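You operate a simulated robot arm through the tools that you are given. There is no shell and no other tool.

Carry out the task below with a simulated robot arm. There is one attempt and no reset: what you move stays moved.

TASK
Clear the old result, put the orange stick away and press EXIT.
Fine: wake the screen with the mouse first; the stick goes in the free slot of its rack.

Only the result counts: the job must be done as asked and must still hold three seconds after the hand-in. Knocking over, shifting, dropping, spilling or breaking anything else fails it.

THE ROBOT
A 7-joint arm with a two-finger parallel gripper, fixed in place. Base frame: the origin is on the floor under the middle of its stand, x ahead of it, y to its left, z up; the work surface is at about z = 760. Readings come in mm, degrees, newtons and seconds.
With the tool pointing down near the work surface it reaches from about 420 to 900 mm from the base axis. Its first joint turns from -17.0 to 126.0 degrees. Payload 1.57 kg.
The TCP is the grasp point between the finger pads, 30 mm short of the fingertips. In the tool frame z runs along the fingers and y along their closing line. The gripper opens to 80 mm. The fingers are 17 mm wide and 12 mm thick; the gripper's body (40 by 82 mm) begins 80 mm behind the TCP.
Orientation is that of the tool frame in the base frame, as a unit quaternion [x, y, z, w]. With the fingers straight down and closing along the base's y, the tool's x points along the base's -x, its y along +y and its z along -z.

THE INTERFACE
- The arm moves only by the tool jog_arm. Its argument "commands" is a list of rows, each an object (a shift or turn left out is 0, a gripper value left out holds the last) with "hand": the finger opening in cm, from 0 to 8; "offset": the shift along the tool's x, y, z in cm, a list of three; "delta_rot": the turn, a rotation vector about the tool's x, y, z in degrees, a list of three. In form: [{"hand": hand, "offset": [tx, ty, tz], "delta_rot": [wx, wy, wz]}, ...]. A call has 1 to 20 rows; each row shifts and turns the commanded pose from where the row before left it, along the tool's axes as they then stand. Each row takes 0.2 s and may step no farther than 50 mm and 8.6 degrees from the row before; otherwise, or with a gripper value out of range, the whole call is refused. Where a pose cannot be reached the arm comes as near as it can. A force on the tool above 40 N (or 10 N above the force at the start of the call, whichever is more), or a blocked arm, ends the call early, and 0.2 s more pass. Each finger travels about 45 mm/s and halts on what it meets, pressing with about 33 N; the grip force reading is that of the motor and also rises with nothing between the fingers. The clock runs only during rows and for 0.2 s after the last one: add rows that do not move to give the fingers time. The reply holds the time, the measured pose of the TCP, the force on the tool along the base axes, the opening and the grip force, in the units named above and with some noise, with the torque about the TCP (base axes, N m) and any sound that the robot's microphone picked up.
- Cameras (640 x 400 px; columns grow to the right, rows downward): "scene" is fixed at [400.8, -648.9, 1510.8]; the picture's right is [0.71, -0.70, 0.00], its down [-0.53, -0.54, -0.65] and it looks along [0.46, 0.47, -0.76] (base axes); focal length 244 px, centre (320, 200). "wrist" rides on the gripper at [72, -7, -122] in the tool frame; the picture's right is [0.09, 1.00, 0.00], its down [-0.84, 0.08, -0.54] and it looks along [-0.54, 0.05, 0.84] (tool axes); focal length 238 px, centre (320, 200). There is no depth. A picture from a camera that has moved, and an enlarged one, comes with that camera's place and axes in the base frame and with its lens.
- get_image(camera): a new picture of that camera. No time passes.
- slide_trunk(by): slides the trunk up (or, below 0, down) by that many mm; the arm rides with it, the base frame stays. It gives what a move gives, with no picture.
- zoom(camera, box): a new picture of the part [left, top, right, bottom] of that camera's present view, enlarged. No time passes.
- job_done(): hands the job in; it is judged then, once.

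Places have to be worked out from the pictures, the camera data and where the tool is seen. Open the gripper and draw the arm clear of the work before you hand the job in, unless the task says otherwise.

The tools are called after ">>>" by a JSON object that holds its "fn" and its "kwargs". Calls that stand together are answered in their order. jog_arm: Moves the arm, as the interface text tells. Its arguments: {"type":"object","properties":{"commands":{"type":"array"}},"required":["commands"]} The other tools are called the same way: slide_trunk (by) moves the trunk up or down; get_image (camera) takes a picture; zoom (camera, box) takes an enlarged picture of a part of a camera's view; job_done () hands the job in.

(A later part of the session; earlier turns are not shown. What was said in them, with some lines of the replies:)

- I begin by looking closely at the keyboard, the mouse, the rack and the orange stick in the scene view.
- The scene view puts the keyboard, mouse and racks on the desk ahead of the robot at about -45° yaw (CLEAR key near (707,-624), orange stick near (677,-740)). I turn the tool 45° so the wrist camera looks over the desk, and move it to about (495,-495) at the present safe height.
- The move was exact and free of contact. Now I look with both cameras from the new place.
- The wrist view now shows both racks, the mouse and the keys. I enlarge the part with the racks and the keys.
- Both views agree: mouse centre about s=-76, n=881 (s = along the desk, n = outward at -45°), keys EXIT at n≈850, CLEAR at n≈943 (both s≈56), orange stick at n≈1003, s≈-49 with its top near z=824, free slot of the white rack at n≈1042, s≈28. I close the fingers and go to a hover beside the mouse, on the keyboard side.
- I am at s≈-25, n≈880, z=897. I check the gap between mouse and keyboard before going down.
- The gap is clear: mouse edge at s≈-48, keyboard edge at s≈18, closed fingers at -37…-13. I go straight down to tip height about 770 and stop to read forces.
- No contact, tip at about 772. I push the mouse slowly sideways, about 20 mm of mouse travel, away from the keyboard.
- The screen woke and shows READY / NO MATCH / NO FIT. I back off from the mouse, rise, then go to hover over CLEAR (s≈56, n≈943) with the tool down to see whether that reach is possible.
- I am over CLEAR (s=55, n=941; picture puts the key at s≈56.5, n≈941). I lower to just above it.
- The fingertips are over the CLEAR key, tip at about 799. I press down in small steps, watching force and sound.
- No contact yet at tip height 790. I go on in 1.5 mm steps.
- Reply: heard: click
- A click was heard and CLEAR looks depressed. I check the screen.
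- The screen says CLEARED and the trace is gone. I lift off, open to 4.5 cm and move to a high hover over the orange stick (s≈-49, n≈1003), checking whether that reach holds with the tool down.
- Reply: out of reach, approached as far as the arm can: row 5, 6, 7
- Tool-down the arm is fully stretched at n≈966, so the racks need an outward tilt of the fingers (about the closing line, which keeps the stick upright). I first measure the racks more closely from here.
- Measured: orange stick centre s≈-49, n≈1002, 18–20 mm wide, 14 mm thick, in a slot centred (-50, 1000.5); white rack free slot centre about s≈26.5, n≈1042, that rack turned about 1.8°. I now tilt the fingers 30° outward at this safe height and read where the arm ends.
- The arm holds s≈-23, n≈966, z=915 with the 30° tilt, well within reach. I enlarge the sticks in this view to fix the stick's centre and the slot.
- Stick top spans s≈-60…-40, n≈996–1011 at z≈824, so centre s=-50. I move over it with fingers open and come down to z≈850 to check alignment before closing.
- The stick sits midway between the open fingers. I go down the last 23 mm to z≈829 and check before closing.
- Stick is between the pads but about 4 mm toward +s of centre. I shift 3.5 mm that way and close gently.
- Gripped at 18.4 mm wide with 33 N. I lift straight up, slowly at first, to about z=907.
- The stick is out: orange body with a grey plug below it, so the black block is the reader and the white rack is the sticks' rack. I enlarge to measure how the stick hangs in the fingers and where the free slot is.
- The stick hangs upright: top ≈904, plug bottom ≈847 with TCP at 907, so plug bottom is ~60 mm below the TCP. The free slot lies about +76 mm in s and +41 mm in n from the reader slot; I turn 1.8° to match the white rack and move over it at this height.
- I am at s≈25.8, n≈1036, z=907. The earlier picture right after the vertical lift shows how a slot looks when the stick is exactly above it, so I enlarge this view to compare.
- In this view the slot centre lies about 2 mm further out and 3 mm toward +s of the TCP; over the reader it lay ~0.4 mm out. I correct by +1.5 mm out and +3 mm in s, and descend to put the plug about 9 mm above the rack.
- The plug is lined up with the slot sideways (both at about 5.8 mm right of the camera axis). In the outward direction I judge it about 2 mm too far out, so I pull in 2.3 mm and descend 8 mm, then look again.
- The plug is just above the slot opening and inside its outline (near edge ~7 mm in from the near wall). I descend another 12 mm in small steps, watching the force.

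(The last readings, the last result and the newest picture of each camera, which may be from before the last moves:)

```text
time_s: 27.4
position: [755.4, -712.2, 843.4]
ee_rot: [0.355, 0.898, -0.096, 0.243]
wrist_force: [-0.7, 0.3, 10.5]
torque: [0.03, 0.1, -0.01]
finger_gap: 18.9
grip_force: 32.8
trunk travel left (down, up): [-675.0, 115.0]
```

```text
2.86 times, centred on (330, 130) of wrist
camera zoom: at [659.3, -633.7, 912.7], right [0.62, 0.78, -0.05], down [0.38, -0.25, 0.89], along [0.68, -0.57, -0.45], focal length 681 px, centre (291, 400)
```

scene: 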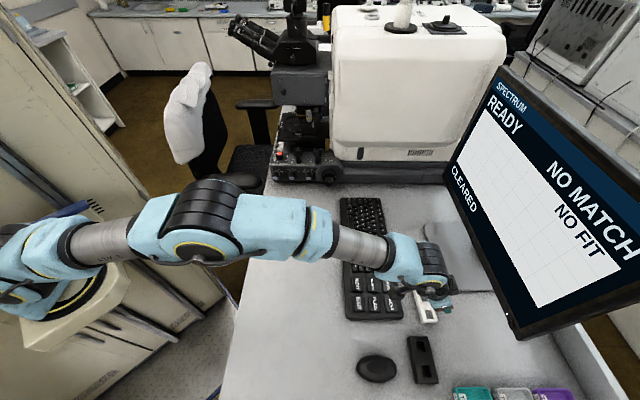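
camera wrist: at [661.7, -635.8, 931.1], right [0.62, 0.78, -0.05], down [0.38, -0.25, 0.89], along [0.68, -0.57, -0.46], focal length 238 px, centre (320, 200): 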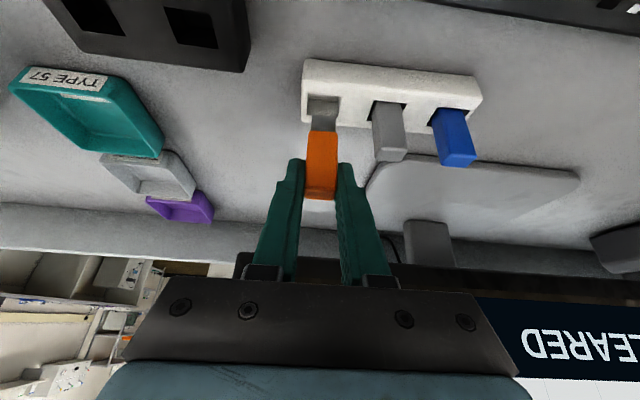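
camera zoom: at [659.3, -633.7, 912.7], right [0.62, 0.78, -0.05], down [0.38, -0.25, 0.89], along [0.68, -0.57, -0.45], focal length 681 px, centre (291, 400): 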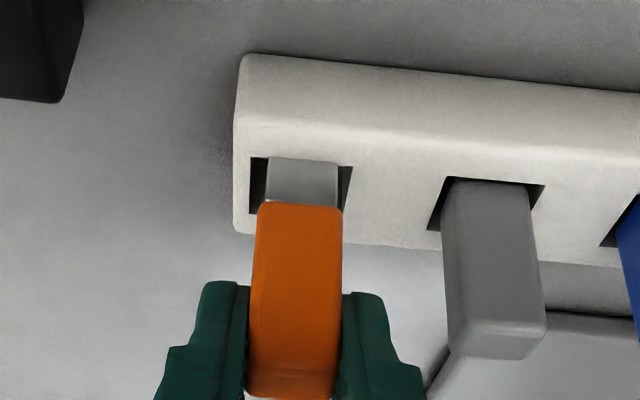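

Upward force of 10.5 N appeared at z=843, about 10 mm early; the torque suggests the plug touches the near rim. I hold still one row to see if the force is steady, and look at the whole view.

>>> {"fn": "jog_arm", "kwargs": {"commands": [{}, {}]}}

>>> {"fn": "get_image", "kwargs": {"camera": "wrist"}}

>>> {"fn": "zoom", "kwargs": {"camera": "wrist", "box": [295, 80, 355, 140]}}

>>> {"fn": "zoom", "kwargs": {"camera": "scene", "box": [390, 260, 460, 340]}}

```text
time_s: 28.0
position: [755.9, -711.9, 843.2]
ee_rot: [0.356, 0.898, -0.096, 0.242]
wrist_force: [0.7, -2.5, 14.3]
torque: [-0.09, -0.01, 0.02]
finger_gap: 18.7
grip_force: 32.9
trunk travel left (down, up): [-675.0, 115.0]
```

```text
taken
camera wrist: at [659.3, -633.5, 912.6], right [0.62, 0.78, -0.05], down [0.38, -0.25, 0.89], along [0.68, -0.57, -0.45], focal length 238 px, centre (320, 200)
```

wrist: 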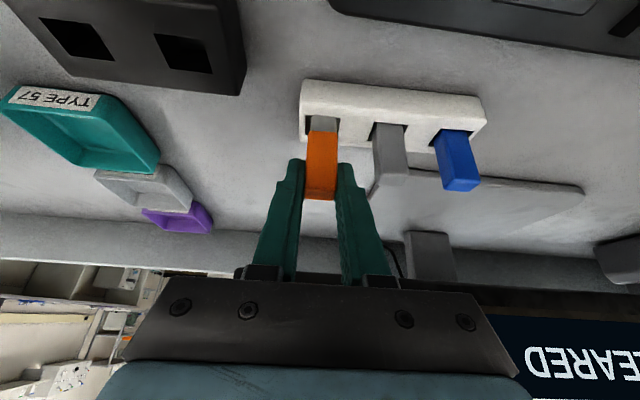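

```text
6.67 times, centred on (325, 110) of wrist
camera zoom: at [659.3, -633.5, 912.6], right [0.62, 0.78, -0.05], down [0.38, -0.25, 0.89], along [0.68, -0.57, -0.45], focal length 1589 px, centre (287, 800)
```

zoom: 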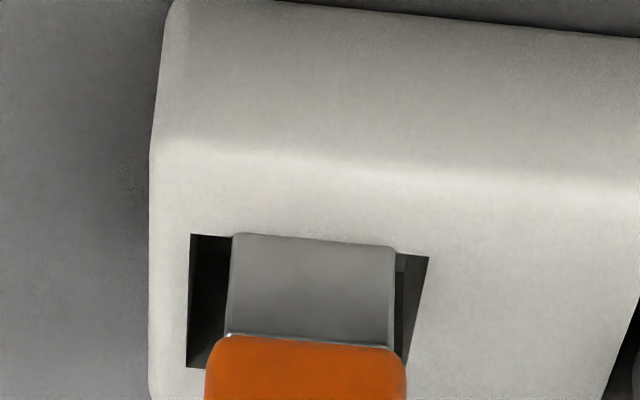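

```text
5.00 times, centred on (425, 300) of scene
camera zoom: at [400.8, -648.9, 1510.8], right [0.71, -0.7, 0.0], down [-0.53, -0.54, -0.65], along [0.46, 0.47, -0.76], focal length 1220 px, centre (-205, -300)
```

zoom: 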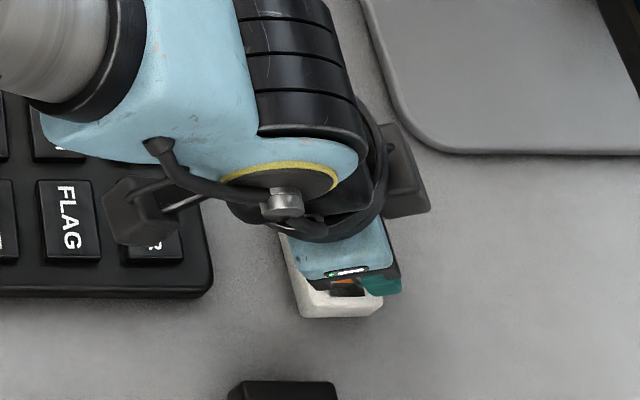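

The close-up shows the plug's lower edge lying over the near rim by about 0.5 mm, which agrees with the torque: it stands on the rim. I lift 6 mm, move 3.4 mm outward so plug and body are centred in the slot, and look again.

>>> {"fn": "jog_arm", "kwargs": {"commands": [{"offset": [-0.3, 0, -0.52]}, {}, {"offset": [-0.295, 0, 0.17]}, {}, {}]}}

>>> {"fn": "zoom", "kwargs": {"camera": "wrist", "box": [280, 80, 360, 160]}}

```text
time_s: 29.2
position: [756.1, -715.4, 847.1]
ee_rot: [0.356, 0.898, -0.095, 0.241]
wrist_force: [0.5, -0.7, -0.3]
torque: [0.01, -0.01, -0.01]
finger_gap: 18.6
grip_force: 32.9
trunk travel left (down, up): [-675.0, 115.0]
```

```text
5.00 times, centred on (320, 120) of wrist
camera zoom: at [661.3, -635.8, 917.1], right [0.62, 0.78, -0.05], down [0.38, -0.25, 0.89], along [0.68, -0.57, -0.46], focal length 1192 px, centre (320, 600)
```

zoom: 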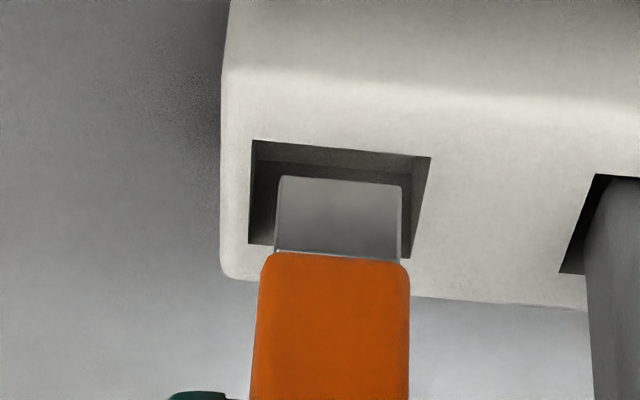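

Free again, and the plug's lower edge is now clearly inside the slot opening. I nudge 0.8 mm further out and descend in small steps.

>>> {"fn": "jog_arm", "kwargs": {"commands": [{"offset": [-0.07, 0, 0.04]}, {"offset": [0.15, 0, 0.26]}, {"offset": [0.15, 0, 0.26]}, {"offset": [0.1, 0, 0.173]}, {}]}}

>>> {"fn": "zoom", "kwargs": {"camera": "wrist", "box": [280, 80, 360, 160]}}

```text
time_s: 30.4
position: [756.2, -716.8, 840.1]
ee_rot: [0.356, 0.898, -0.094, 0.241]
wrist_force: [0.1, -0.5, -0.3]
torque: [-0.04, -0.01, 0.0]
finger_gap: 18.6
grip_force: 32.7
trunk travel left (down, up): [-675.0, 115.0]
```

```text
5.00 times, centred on (320, 120) of wrist
camera zoom: at [661.5, -636.7, 909.7], right [0.62, 0.78, -0.05], down [0.38, -0.25, 0.89], along [0.68, -0.57, -0.46], focal length 1192 px, centre (320, 600)
```

zoom: 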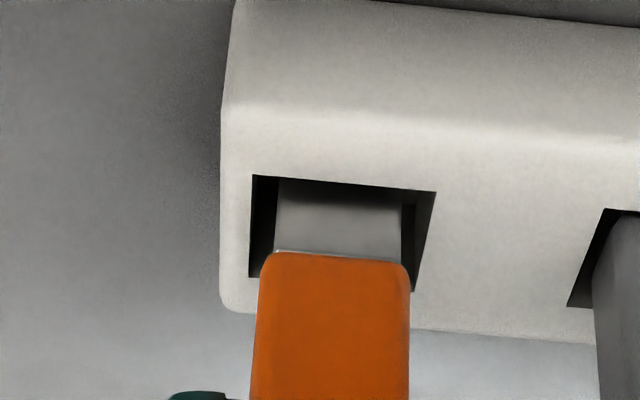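

The plug has gone below the near rim with no force. I continue down to about z=829 in 2–3 mm steps.

>>> {"fn": "jog_arm", "kwargs": {"commands": [{"offset": [0.125, 0, 0.217]}, {"offset": [0.125, 0, 0.217]}, {"offset": [0.1, 0, 0.173]}, {"offset": [0.1, 0, 0.173]}, {}]}}

>>> {"fn": "zoom", "kwargs": {"camera": "wrist", "box": [260, 80, 400, 220]}}

```text
time_s: 31.6
position: [757.6, -714.5, 831.4]
ee_rot: [0.356, 0.898, -0.096, 0.241]
wrist_force: [0.4, -0.6, -0.1]
torque: [0.0, 0.0, 0.01]
finger_gap: 18.6
grip_force: 32.6
trunk travel left (down, up): [-675.0, 115.0]
```

```text
2.86 times, centred on (330, 150) of wrist
camera zoom: at [661.7, -637.0, 900.5], right [0.62, 0.78, -0.05], down [0.38, -0.25, 0.89], along [0.68, -0.57, -0.46], focal length 681 px, centre (291, 343)
```

zoom: 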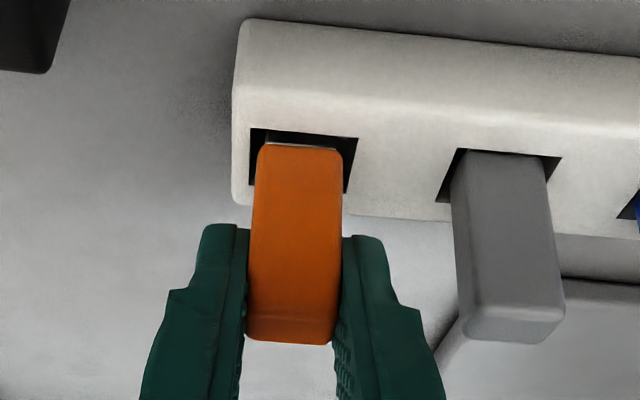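

Still no force at z=831; the body is just reaching the slot's rim. I go on in 1.5 mm steps until it seats.

>>> {"fn": "jog_arm", "kwargs": {"commands": [{"offset": [0.075, 0, 0.13]}, {"offset": [0.075, 0, 0.13]}, {"offset": [0.075, 0, 0.13]}, {}]}}

>>> {"fn": "zoom", "kwargs": {"camera": "wrist", "box": [260, 80, 400, 220]}}

```text
time_s: 32.6
position: [758.8, -715.8, 826.1]
ee_rot: [0.356, 0.898, -0.095, 0.241]
wrist_force: [0.0, 0.0, -0.4]
torque: [0.01, -0.01, 0.01]
finger_gap: 18.6
grip_force: 32.9
trunk travel left (down, up): [-675.0, 115.0]
```

```text
2.86 times, centred on (330, 150) of wrist
camera zoom: at [662.4, -636.8, 896.1], right [0.62, 0.78, -0.05], down [0.38, -0.25, 0.89], along [0.68, -0.57, -0.46], focal length 681 px, centre (291, 343)
```

zoom: 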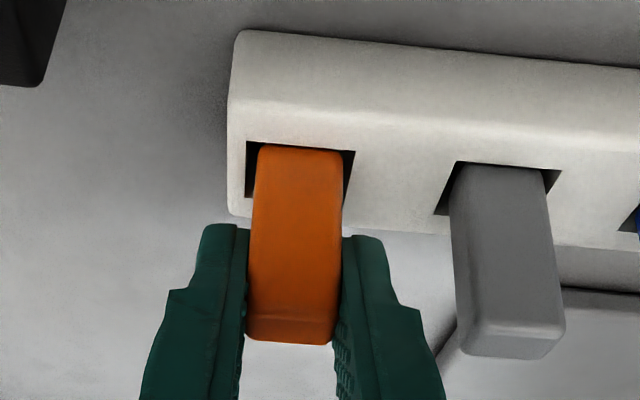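

No force yet at z=826 and the fingertips are about 3 mm above the rack, so the stick hangs at most a few mm above the slot floor, well guided. I lower 1 mm more, then open gently to 2.8 cm.

>>> {"fn": "jog_arm", "kwargs": {"commands": [{"offset": [0.05, 0, 0.087]}, {}, {"hand": 1.9}, {"hand": 2.1}, {"hand": 2.4}, {"hand": 2.8}, {"hand": 2.8}, {"hand": 2.8}]}}

>>> {"fn": "zoom", "kwargs": {"camera": "wrist", "box": [260, 80, 400, 220]}}

>>> {"fn": "get_image", "kwargs": {"camera": "scene"}}

```text
time_s: 34.4
position: [757.4, -715.2, 825.4]
ee_rot: [0.356, 0.898, -0.096, 0.24]
wrist_force: [-0.6, 0.5, 0.1]
torque: [-0.01, -0.01, 0.03]
finger_gap: 27.8
grip_force: 0.0
trunk travel left (down, up): [-675.0, 115.0]
```

```text
2.86 times, centred on (330, 150) of wrist
camera zoom: at [662.0, -636.9, 895.3], right [0.62, 0.78, -0.05], down [0.38, -0.25, 0.89], along [0.68, -0.57, -0.46], focal length 681 px, centre (291, 343)
```

zoom: 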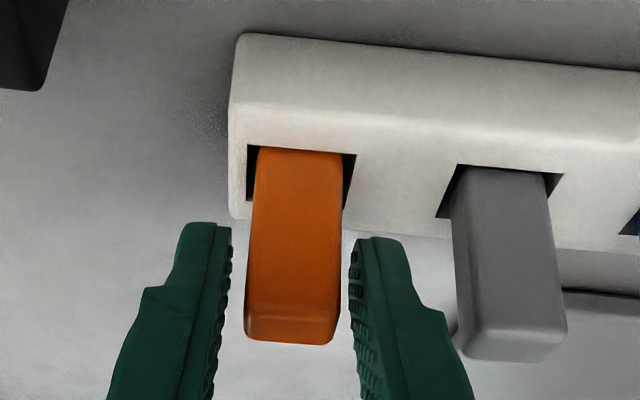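

```text
taken
```

scene: 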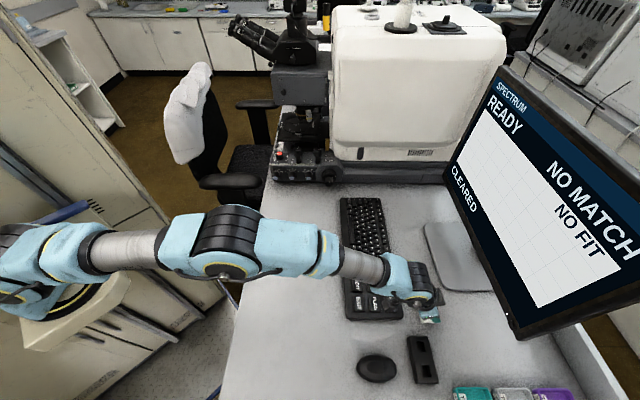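

The stick stays upright in the slot after release, fingers clear of it and of the grey stick. I rise straight up.

>>> {"fn": "jog_arm", "kwargs": {"commands": [{"offset": [-0.25, 0, -0.433]}, {"offset": [-0.5, 0, -0.866]}, {"offset": [-1.0, 0, -1.732]}, {"offset": [-1.0, 0, -1.732]}, {"offset": [-1.25, 0, -2.165]}, {}]}}

>>> {"fn": "get_image", "kwargs": {"camera": "wrist"}}

>>> {"fn": "zoom", "kwargs": {"camera": "wrist", "box": [280, 10, 500, 150]}}

```text
time_s: 35.8
position: [757.1, -715.9, 905.6]
ee_rot: [0.355, 0.898, -0.096, 0.24]
wrist_force: [0.2, 0.8, 0.2]
torque: [0.02, -0.02, -0.01]
finger_gap: 28.0
grip_force: 0.0
trunk travel left (down, up): [-675.0, 115.0]
```

```text
taken
camera wrist: at [661.7, -636.2, 974.3], right [0.62, 0.78, -0.05], down [0.38, -0.25, 0.89], along [0.68, -0.57, -0.46], focal length 238 px, centre (320, 200)
```

wrist: 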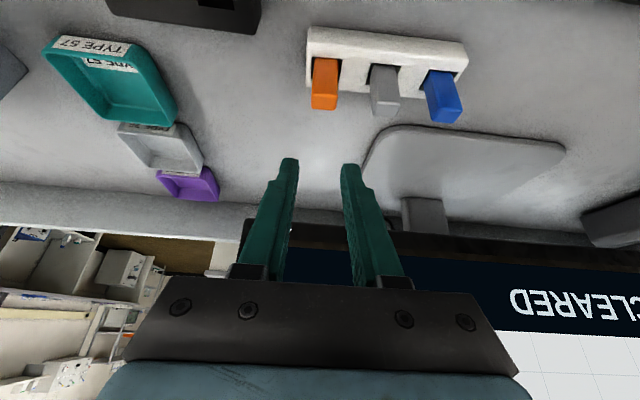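

```text
2.86 times, centred on (390, 80) of wrist
camera zoom: at [661.7, -636.2, 974.3], right [0.62, 0.78, -0.05], down [0.38, -0.25, 0.89], along [0.68, -0.57, -0.46], focal length 681 px, centre (120, 543)
```

zoom: 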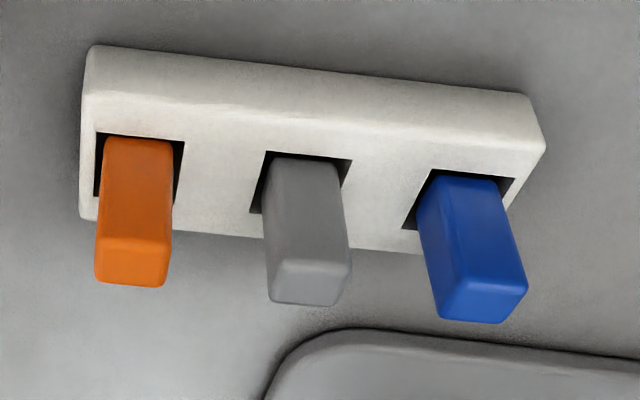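

The orange stick now stands in the white rack at the same height as the grey and blue ones. Next I draw back to above the EXIT key (n≈850, s≈56), close the fingers and bring the tool upright again.

>>> {"fn": "jog_arm", "kwargs": {"commands": [{"offset": [3.29, 0.66, -1.9]}, {"offset": [3.29, 0.66, -1.9]}, {"offset": [3.29, 0.66, -1.9]}, {"offset": [3.29, 0.66, -1.9]}, {"offset": [3.29, 0.66, -1.9]}, {"hand": 0, "delta_rot": [0, 7.5, 0]}, {"hand": 0, "delta_rot": [0, 7.5, 0]}, {"hand": 0, "delta_rot": [0, 7.5, 0]}, {"hand": 0, "delta_rot": [0, 7.5, 0]}, {"hand": 0}, {"hand": 0}]}}

>>> {"fn": "get_image", "kwargs": {"camera": "wrist"}}

>>> {"fn": "get_image", "kwargs": {"camera": "scene"}}

```text
time_s: 38.2
position: [642.0, -561.7, 905.6]
ee_rot: [0.367, 0.93, 0.0, 0.0]
wrist_force: [0.2, 0.3, 0.4]
torque: [0.01, 0.04, -0.01]
finger_gap: 0.0
grip_force: 20.9
trunk travel left (down, up): [-675.0, 115.0]
```

```text
taken
camera wrist: at [584.1, -517.9, 1027.1], right [0.61, 0.79, 0.0], down [0.66, -0.52, 0.54], along [0.43, -0.33, -0.84], focal length 238 px, centre (320, 200)
```

wrist: 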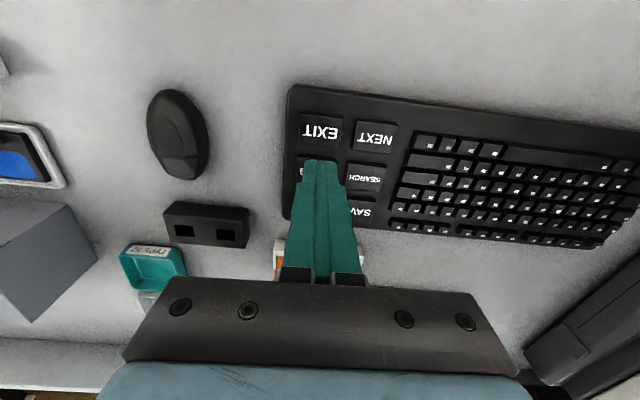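

```text
taken
```

scene: 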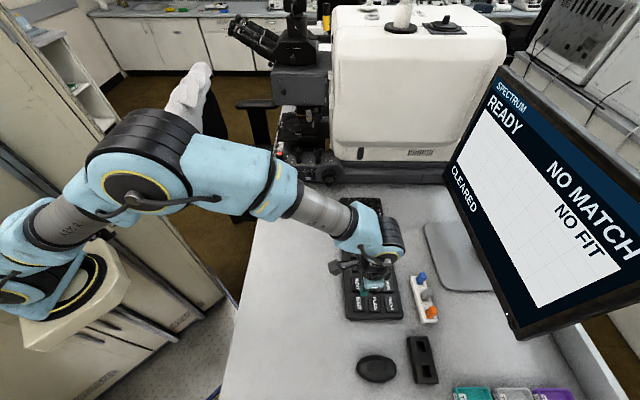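

The EXIT key is right under the fingertips (offset under 1 mm). I lower to just above it; CLEAR clicked at about z=817, so I stop at 826.

>>> {"fn": "jog_arm", "kwargs": {"commands": [{"offset": [0, 0, 3]}, {"offset": [0, 0, 3]}, {"offset": [0, 0, 1.8]}, {}]}}

>>> {"fn": "zoom", "kwargs": {"camera": "wrist", "box": [240, 80, 440, 240]}}

```text
time_s: 39.2
position: [641.8, -560.0, 826.2]
ee_rot: [0.368, 0.93, 0.0, 0.0]
wrist_force: [-1.2, -0.7, -0.2]
torque: [0.05, -0.04, 0.03]
finger_gap: 0.0
grip_force: 21.4
trunk travel left (down, up): [-675.0, 115.0]
```

```text
2.50 times, centred on (340, 160) of wrist
camera zoom: at [584.0, -516.6, 948.0], right [0.61, 0.79, 0.0], down [0.66, -0.52, 0.54], along [0.43, -0.33, -0.84], focal length 596 px, centre (270, 300)
```

zoom: 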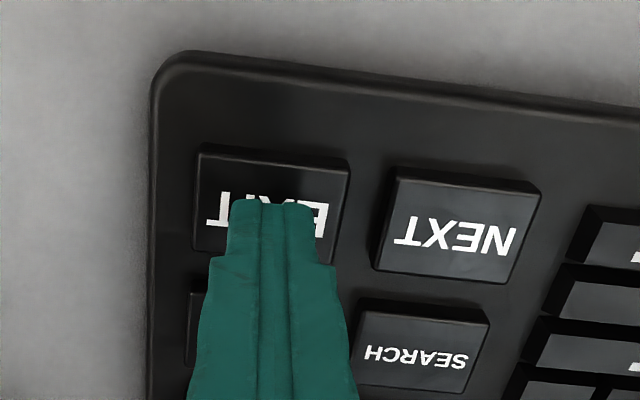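

The tip is over EXIT only. I press down in small steps.

>>> {"fn": "jog_arm", "kwargs": {"commands": [{"offset": [0, 0, 0.25]}, {"offset": [0, 0, 0.25]}, {"offset": [0, 0, 0.15]}, {"offset": [0, 0, 0.15]}, {"offset": [0, 0, 0.15]}, {}]}}

>>> {"fn": "get_image", "kwargs": {"camera": "scene"}}

```text
time_s: 40.6
position: [641.6, -561.2, 818.0]
ee_rot: [0.368, 0.93, 0.0, 0.0]
wrist_force: [0.0, -1.0, 1.8]
torque: [-0.02, -0.04, -0.03]
finger_gap: 0.2
grip_force: 21.1
trunk travel left (down, up): [-675.0, 115.0]
```

```text
taken
```

scene: 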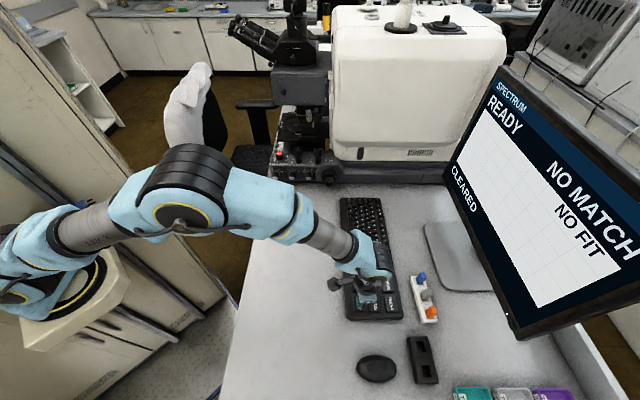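

A light force (about 2 N) but no click yet. I press on by another 3 mm in small steps.

>>> {"fn": "jog_arm", "kwargs": {"commands": [{"offset": [0, 0, 0.15]}, {"offset": [0, 0, 0.15]}, {}]}}

>>> {"fn": "get_image", "kwargs": {"camera": "scene"}}

```text
time_s: 41.4
position: [641.3, -562.7, 813.5]
ee_rot: [0.369, 0.93, 0.0, -0.001]
wrist_force: [-2.1, -0.6, 3.9]
torque: [-0.01, 0.07, -0.03]
finger_gap: 0.0
grip_force: 21.6
trunk travel left (down, up): [-675.0, 115.0]
heard: click
```

```text
taken
```

scene: 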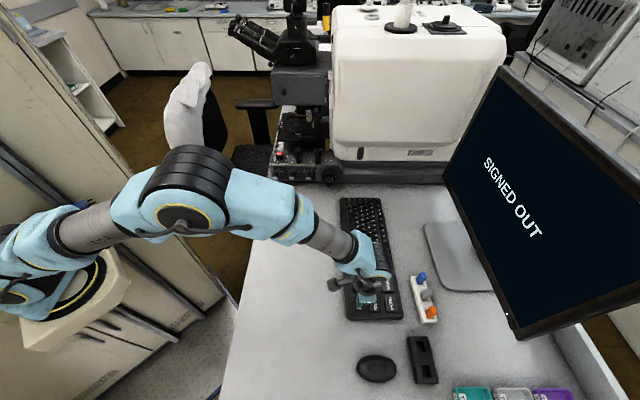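

The click was heard and the screen says SIGNED OUT. I lift straight off the key, draw the arm back and up toward the robot, and open the gripper.

>>> {"fn": "jog_arm", "kwargs": {"commands": [{"offset": [0, 0, -1]}, {"offset": [0, 0, -3]}, {"offset": [0, 0, -4]}, {"offset": [0, 0, -4]}, {"offset": [2, 0, -4]}, {"offset": [3, 0, -4], "hand": 6}, {"offset": [3, 0, -4], "hand": 6}, {"offset": [3, 0, -3], "hand": 6}, {"offset": [3, 0, -2], "hand": 6}, {"hand": 6}, {"hand": 6}]}}

>>> {"fn": "get_image", "kwargs": {"camera": "scene"}}

>>> {"fn": "get_image", "kwargs": {"camera": "wrist"}}

>>> {"fn": "zoom", "kwargs": {"camera": "scene", "box": [330, 260, 470, 400]}}

```text
time_s: 43.8
position: [539.8, -465.5, 1103.1]
ee_rot: [0.369, 0.929, 0.0, 0.0]
wrist_force: [0.3, 0.9, -0.2]
torque: [-0.01, -0.04, -0.02]
finger_gap: 59.9
grip_force: 0.1
trunk travel left (down, up): [-675.0, 115.0]
```

```text
taken
```

scene: 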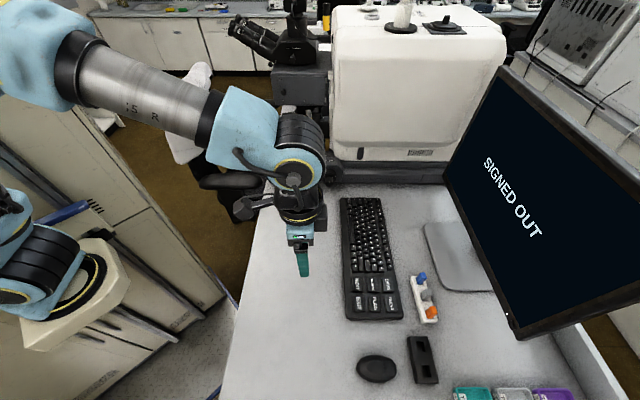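

```text
taken
camera wrist: at [481.1, -422.1, 1225.0], right [0.61, 0.79, 0.0], down [0.66, -0.52, 0.54], along [0.43, -0.33, -0.84], focal length 238 px, centre (320, 200)
```

wrist: 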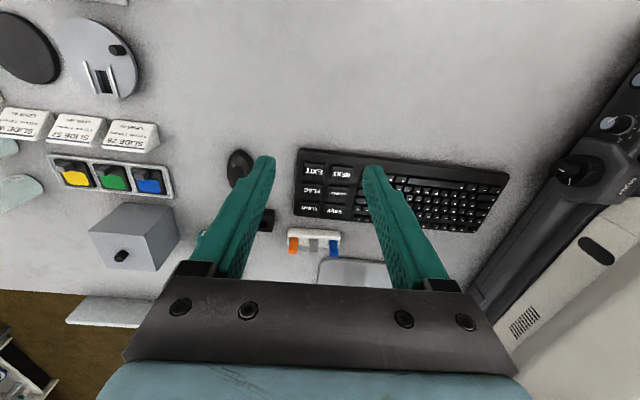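

```text
2.86 times, centred on (400, 330) of scene
camera zoom: at [400.8, -648.9, 1510.8], right [0.71, -0.7, 0.0], down [-0.53, -0.54, -0.65], along [0.46, 0.47, -0.76], focal length 697 px, centre (91, -171)
```

zoom: 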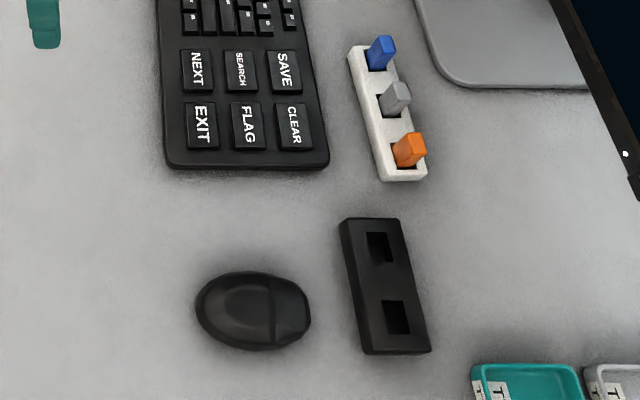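

The orange stick is in the white rack. The racks and keyboard have not moved, the mouse shifted only slightly, the screen shows SIGNED OUT, and the arm is clear with the gripper open. I hand the job in.

>>> {"fn": "job_done", "kwargs": {}}

```text
The job is handed in.
```

The job is done and handed in; I don't have the judge's result.

- **Screen:** I woke it by pushing the mouse about 20 mm sideways, away from the keyboard. I left the mouse there.
- **Old result:** I pressed CLEAR once. It clicked, and the screen showed CLEARED with the trace gone.
- **Orange stick:** I took it out of the black two-slot block and stood it in the free slot of the white rack, next to the grey and blue sticks. I read the white rack as "its rack", because that is where the other sticks are kept. On the first try the stick's plug caught the slot's edge at about 14 N. I lifted it, moved it over and tried again, and it went in freely; the rack did not move.
- **EXIT:** I pressed it once. It clicked, and the screen showed SIGNED OUT.

In the last pictures the racks and keyboard were where they started. The arm was up and clear of the desk with the gripper open.
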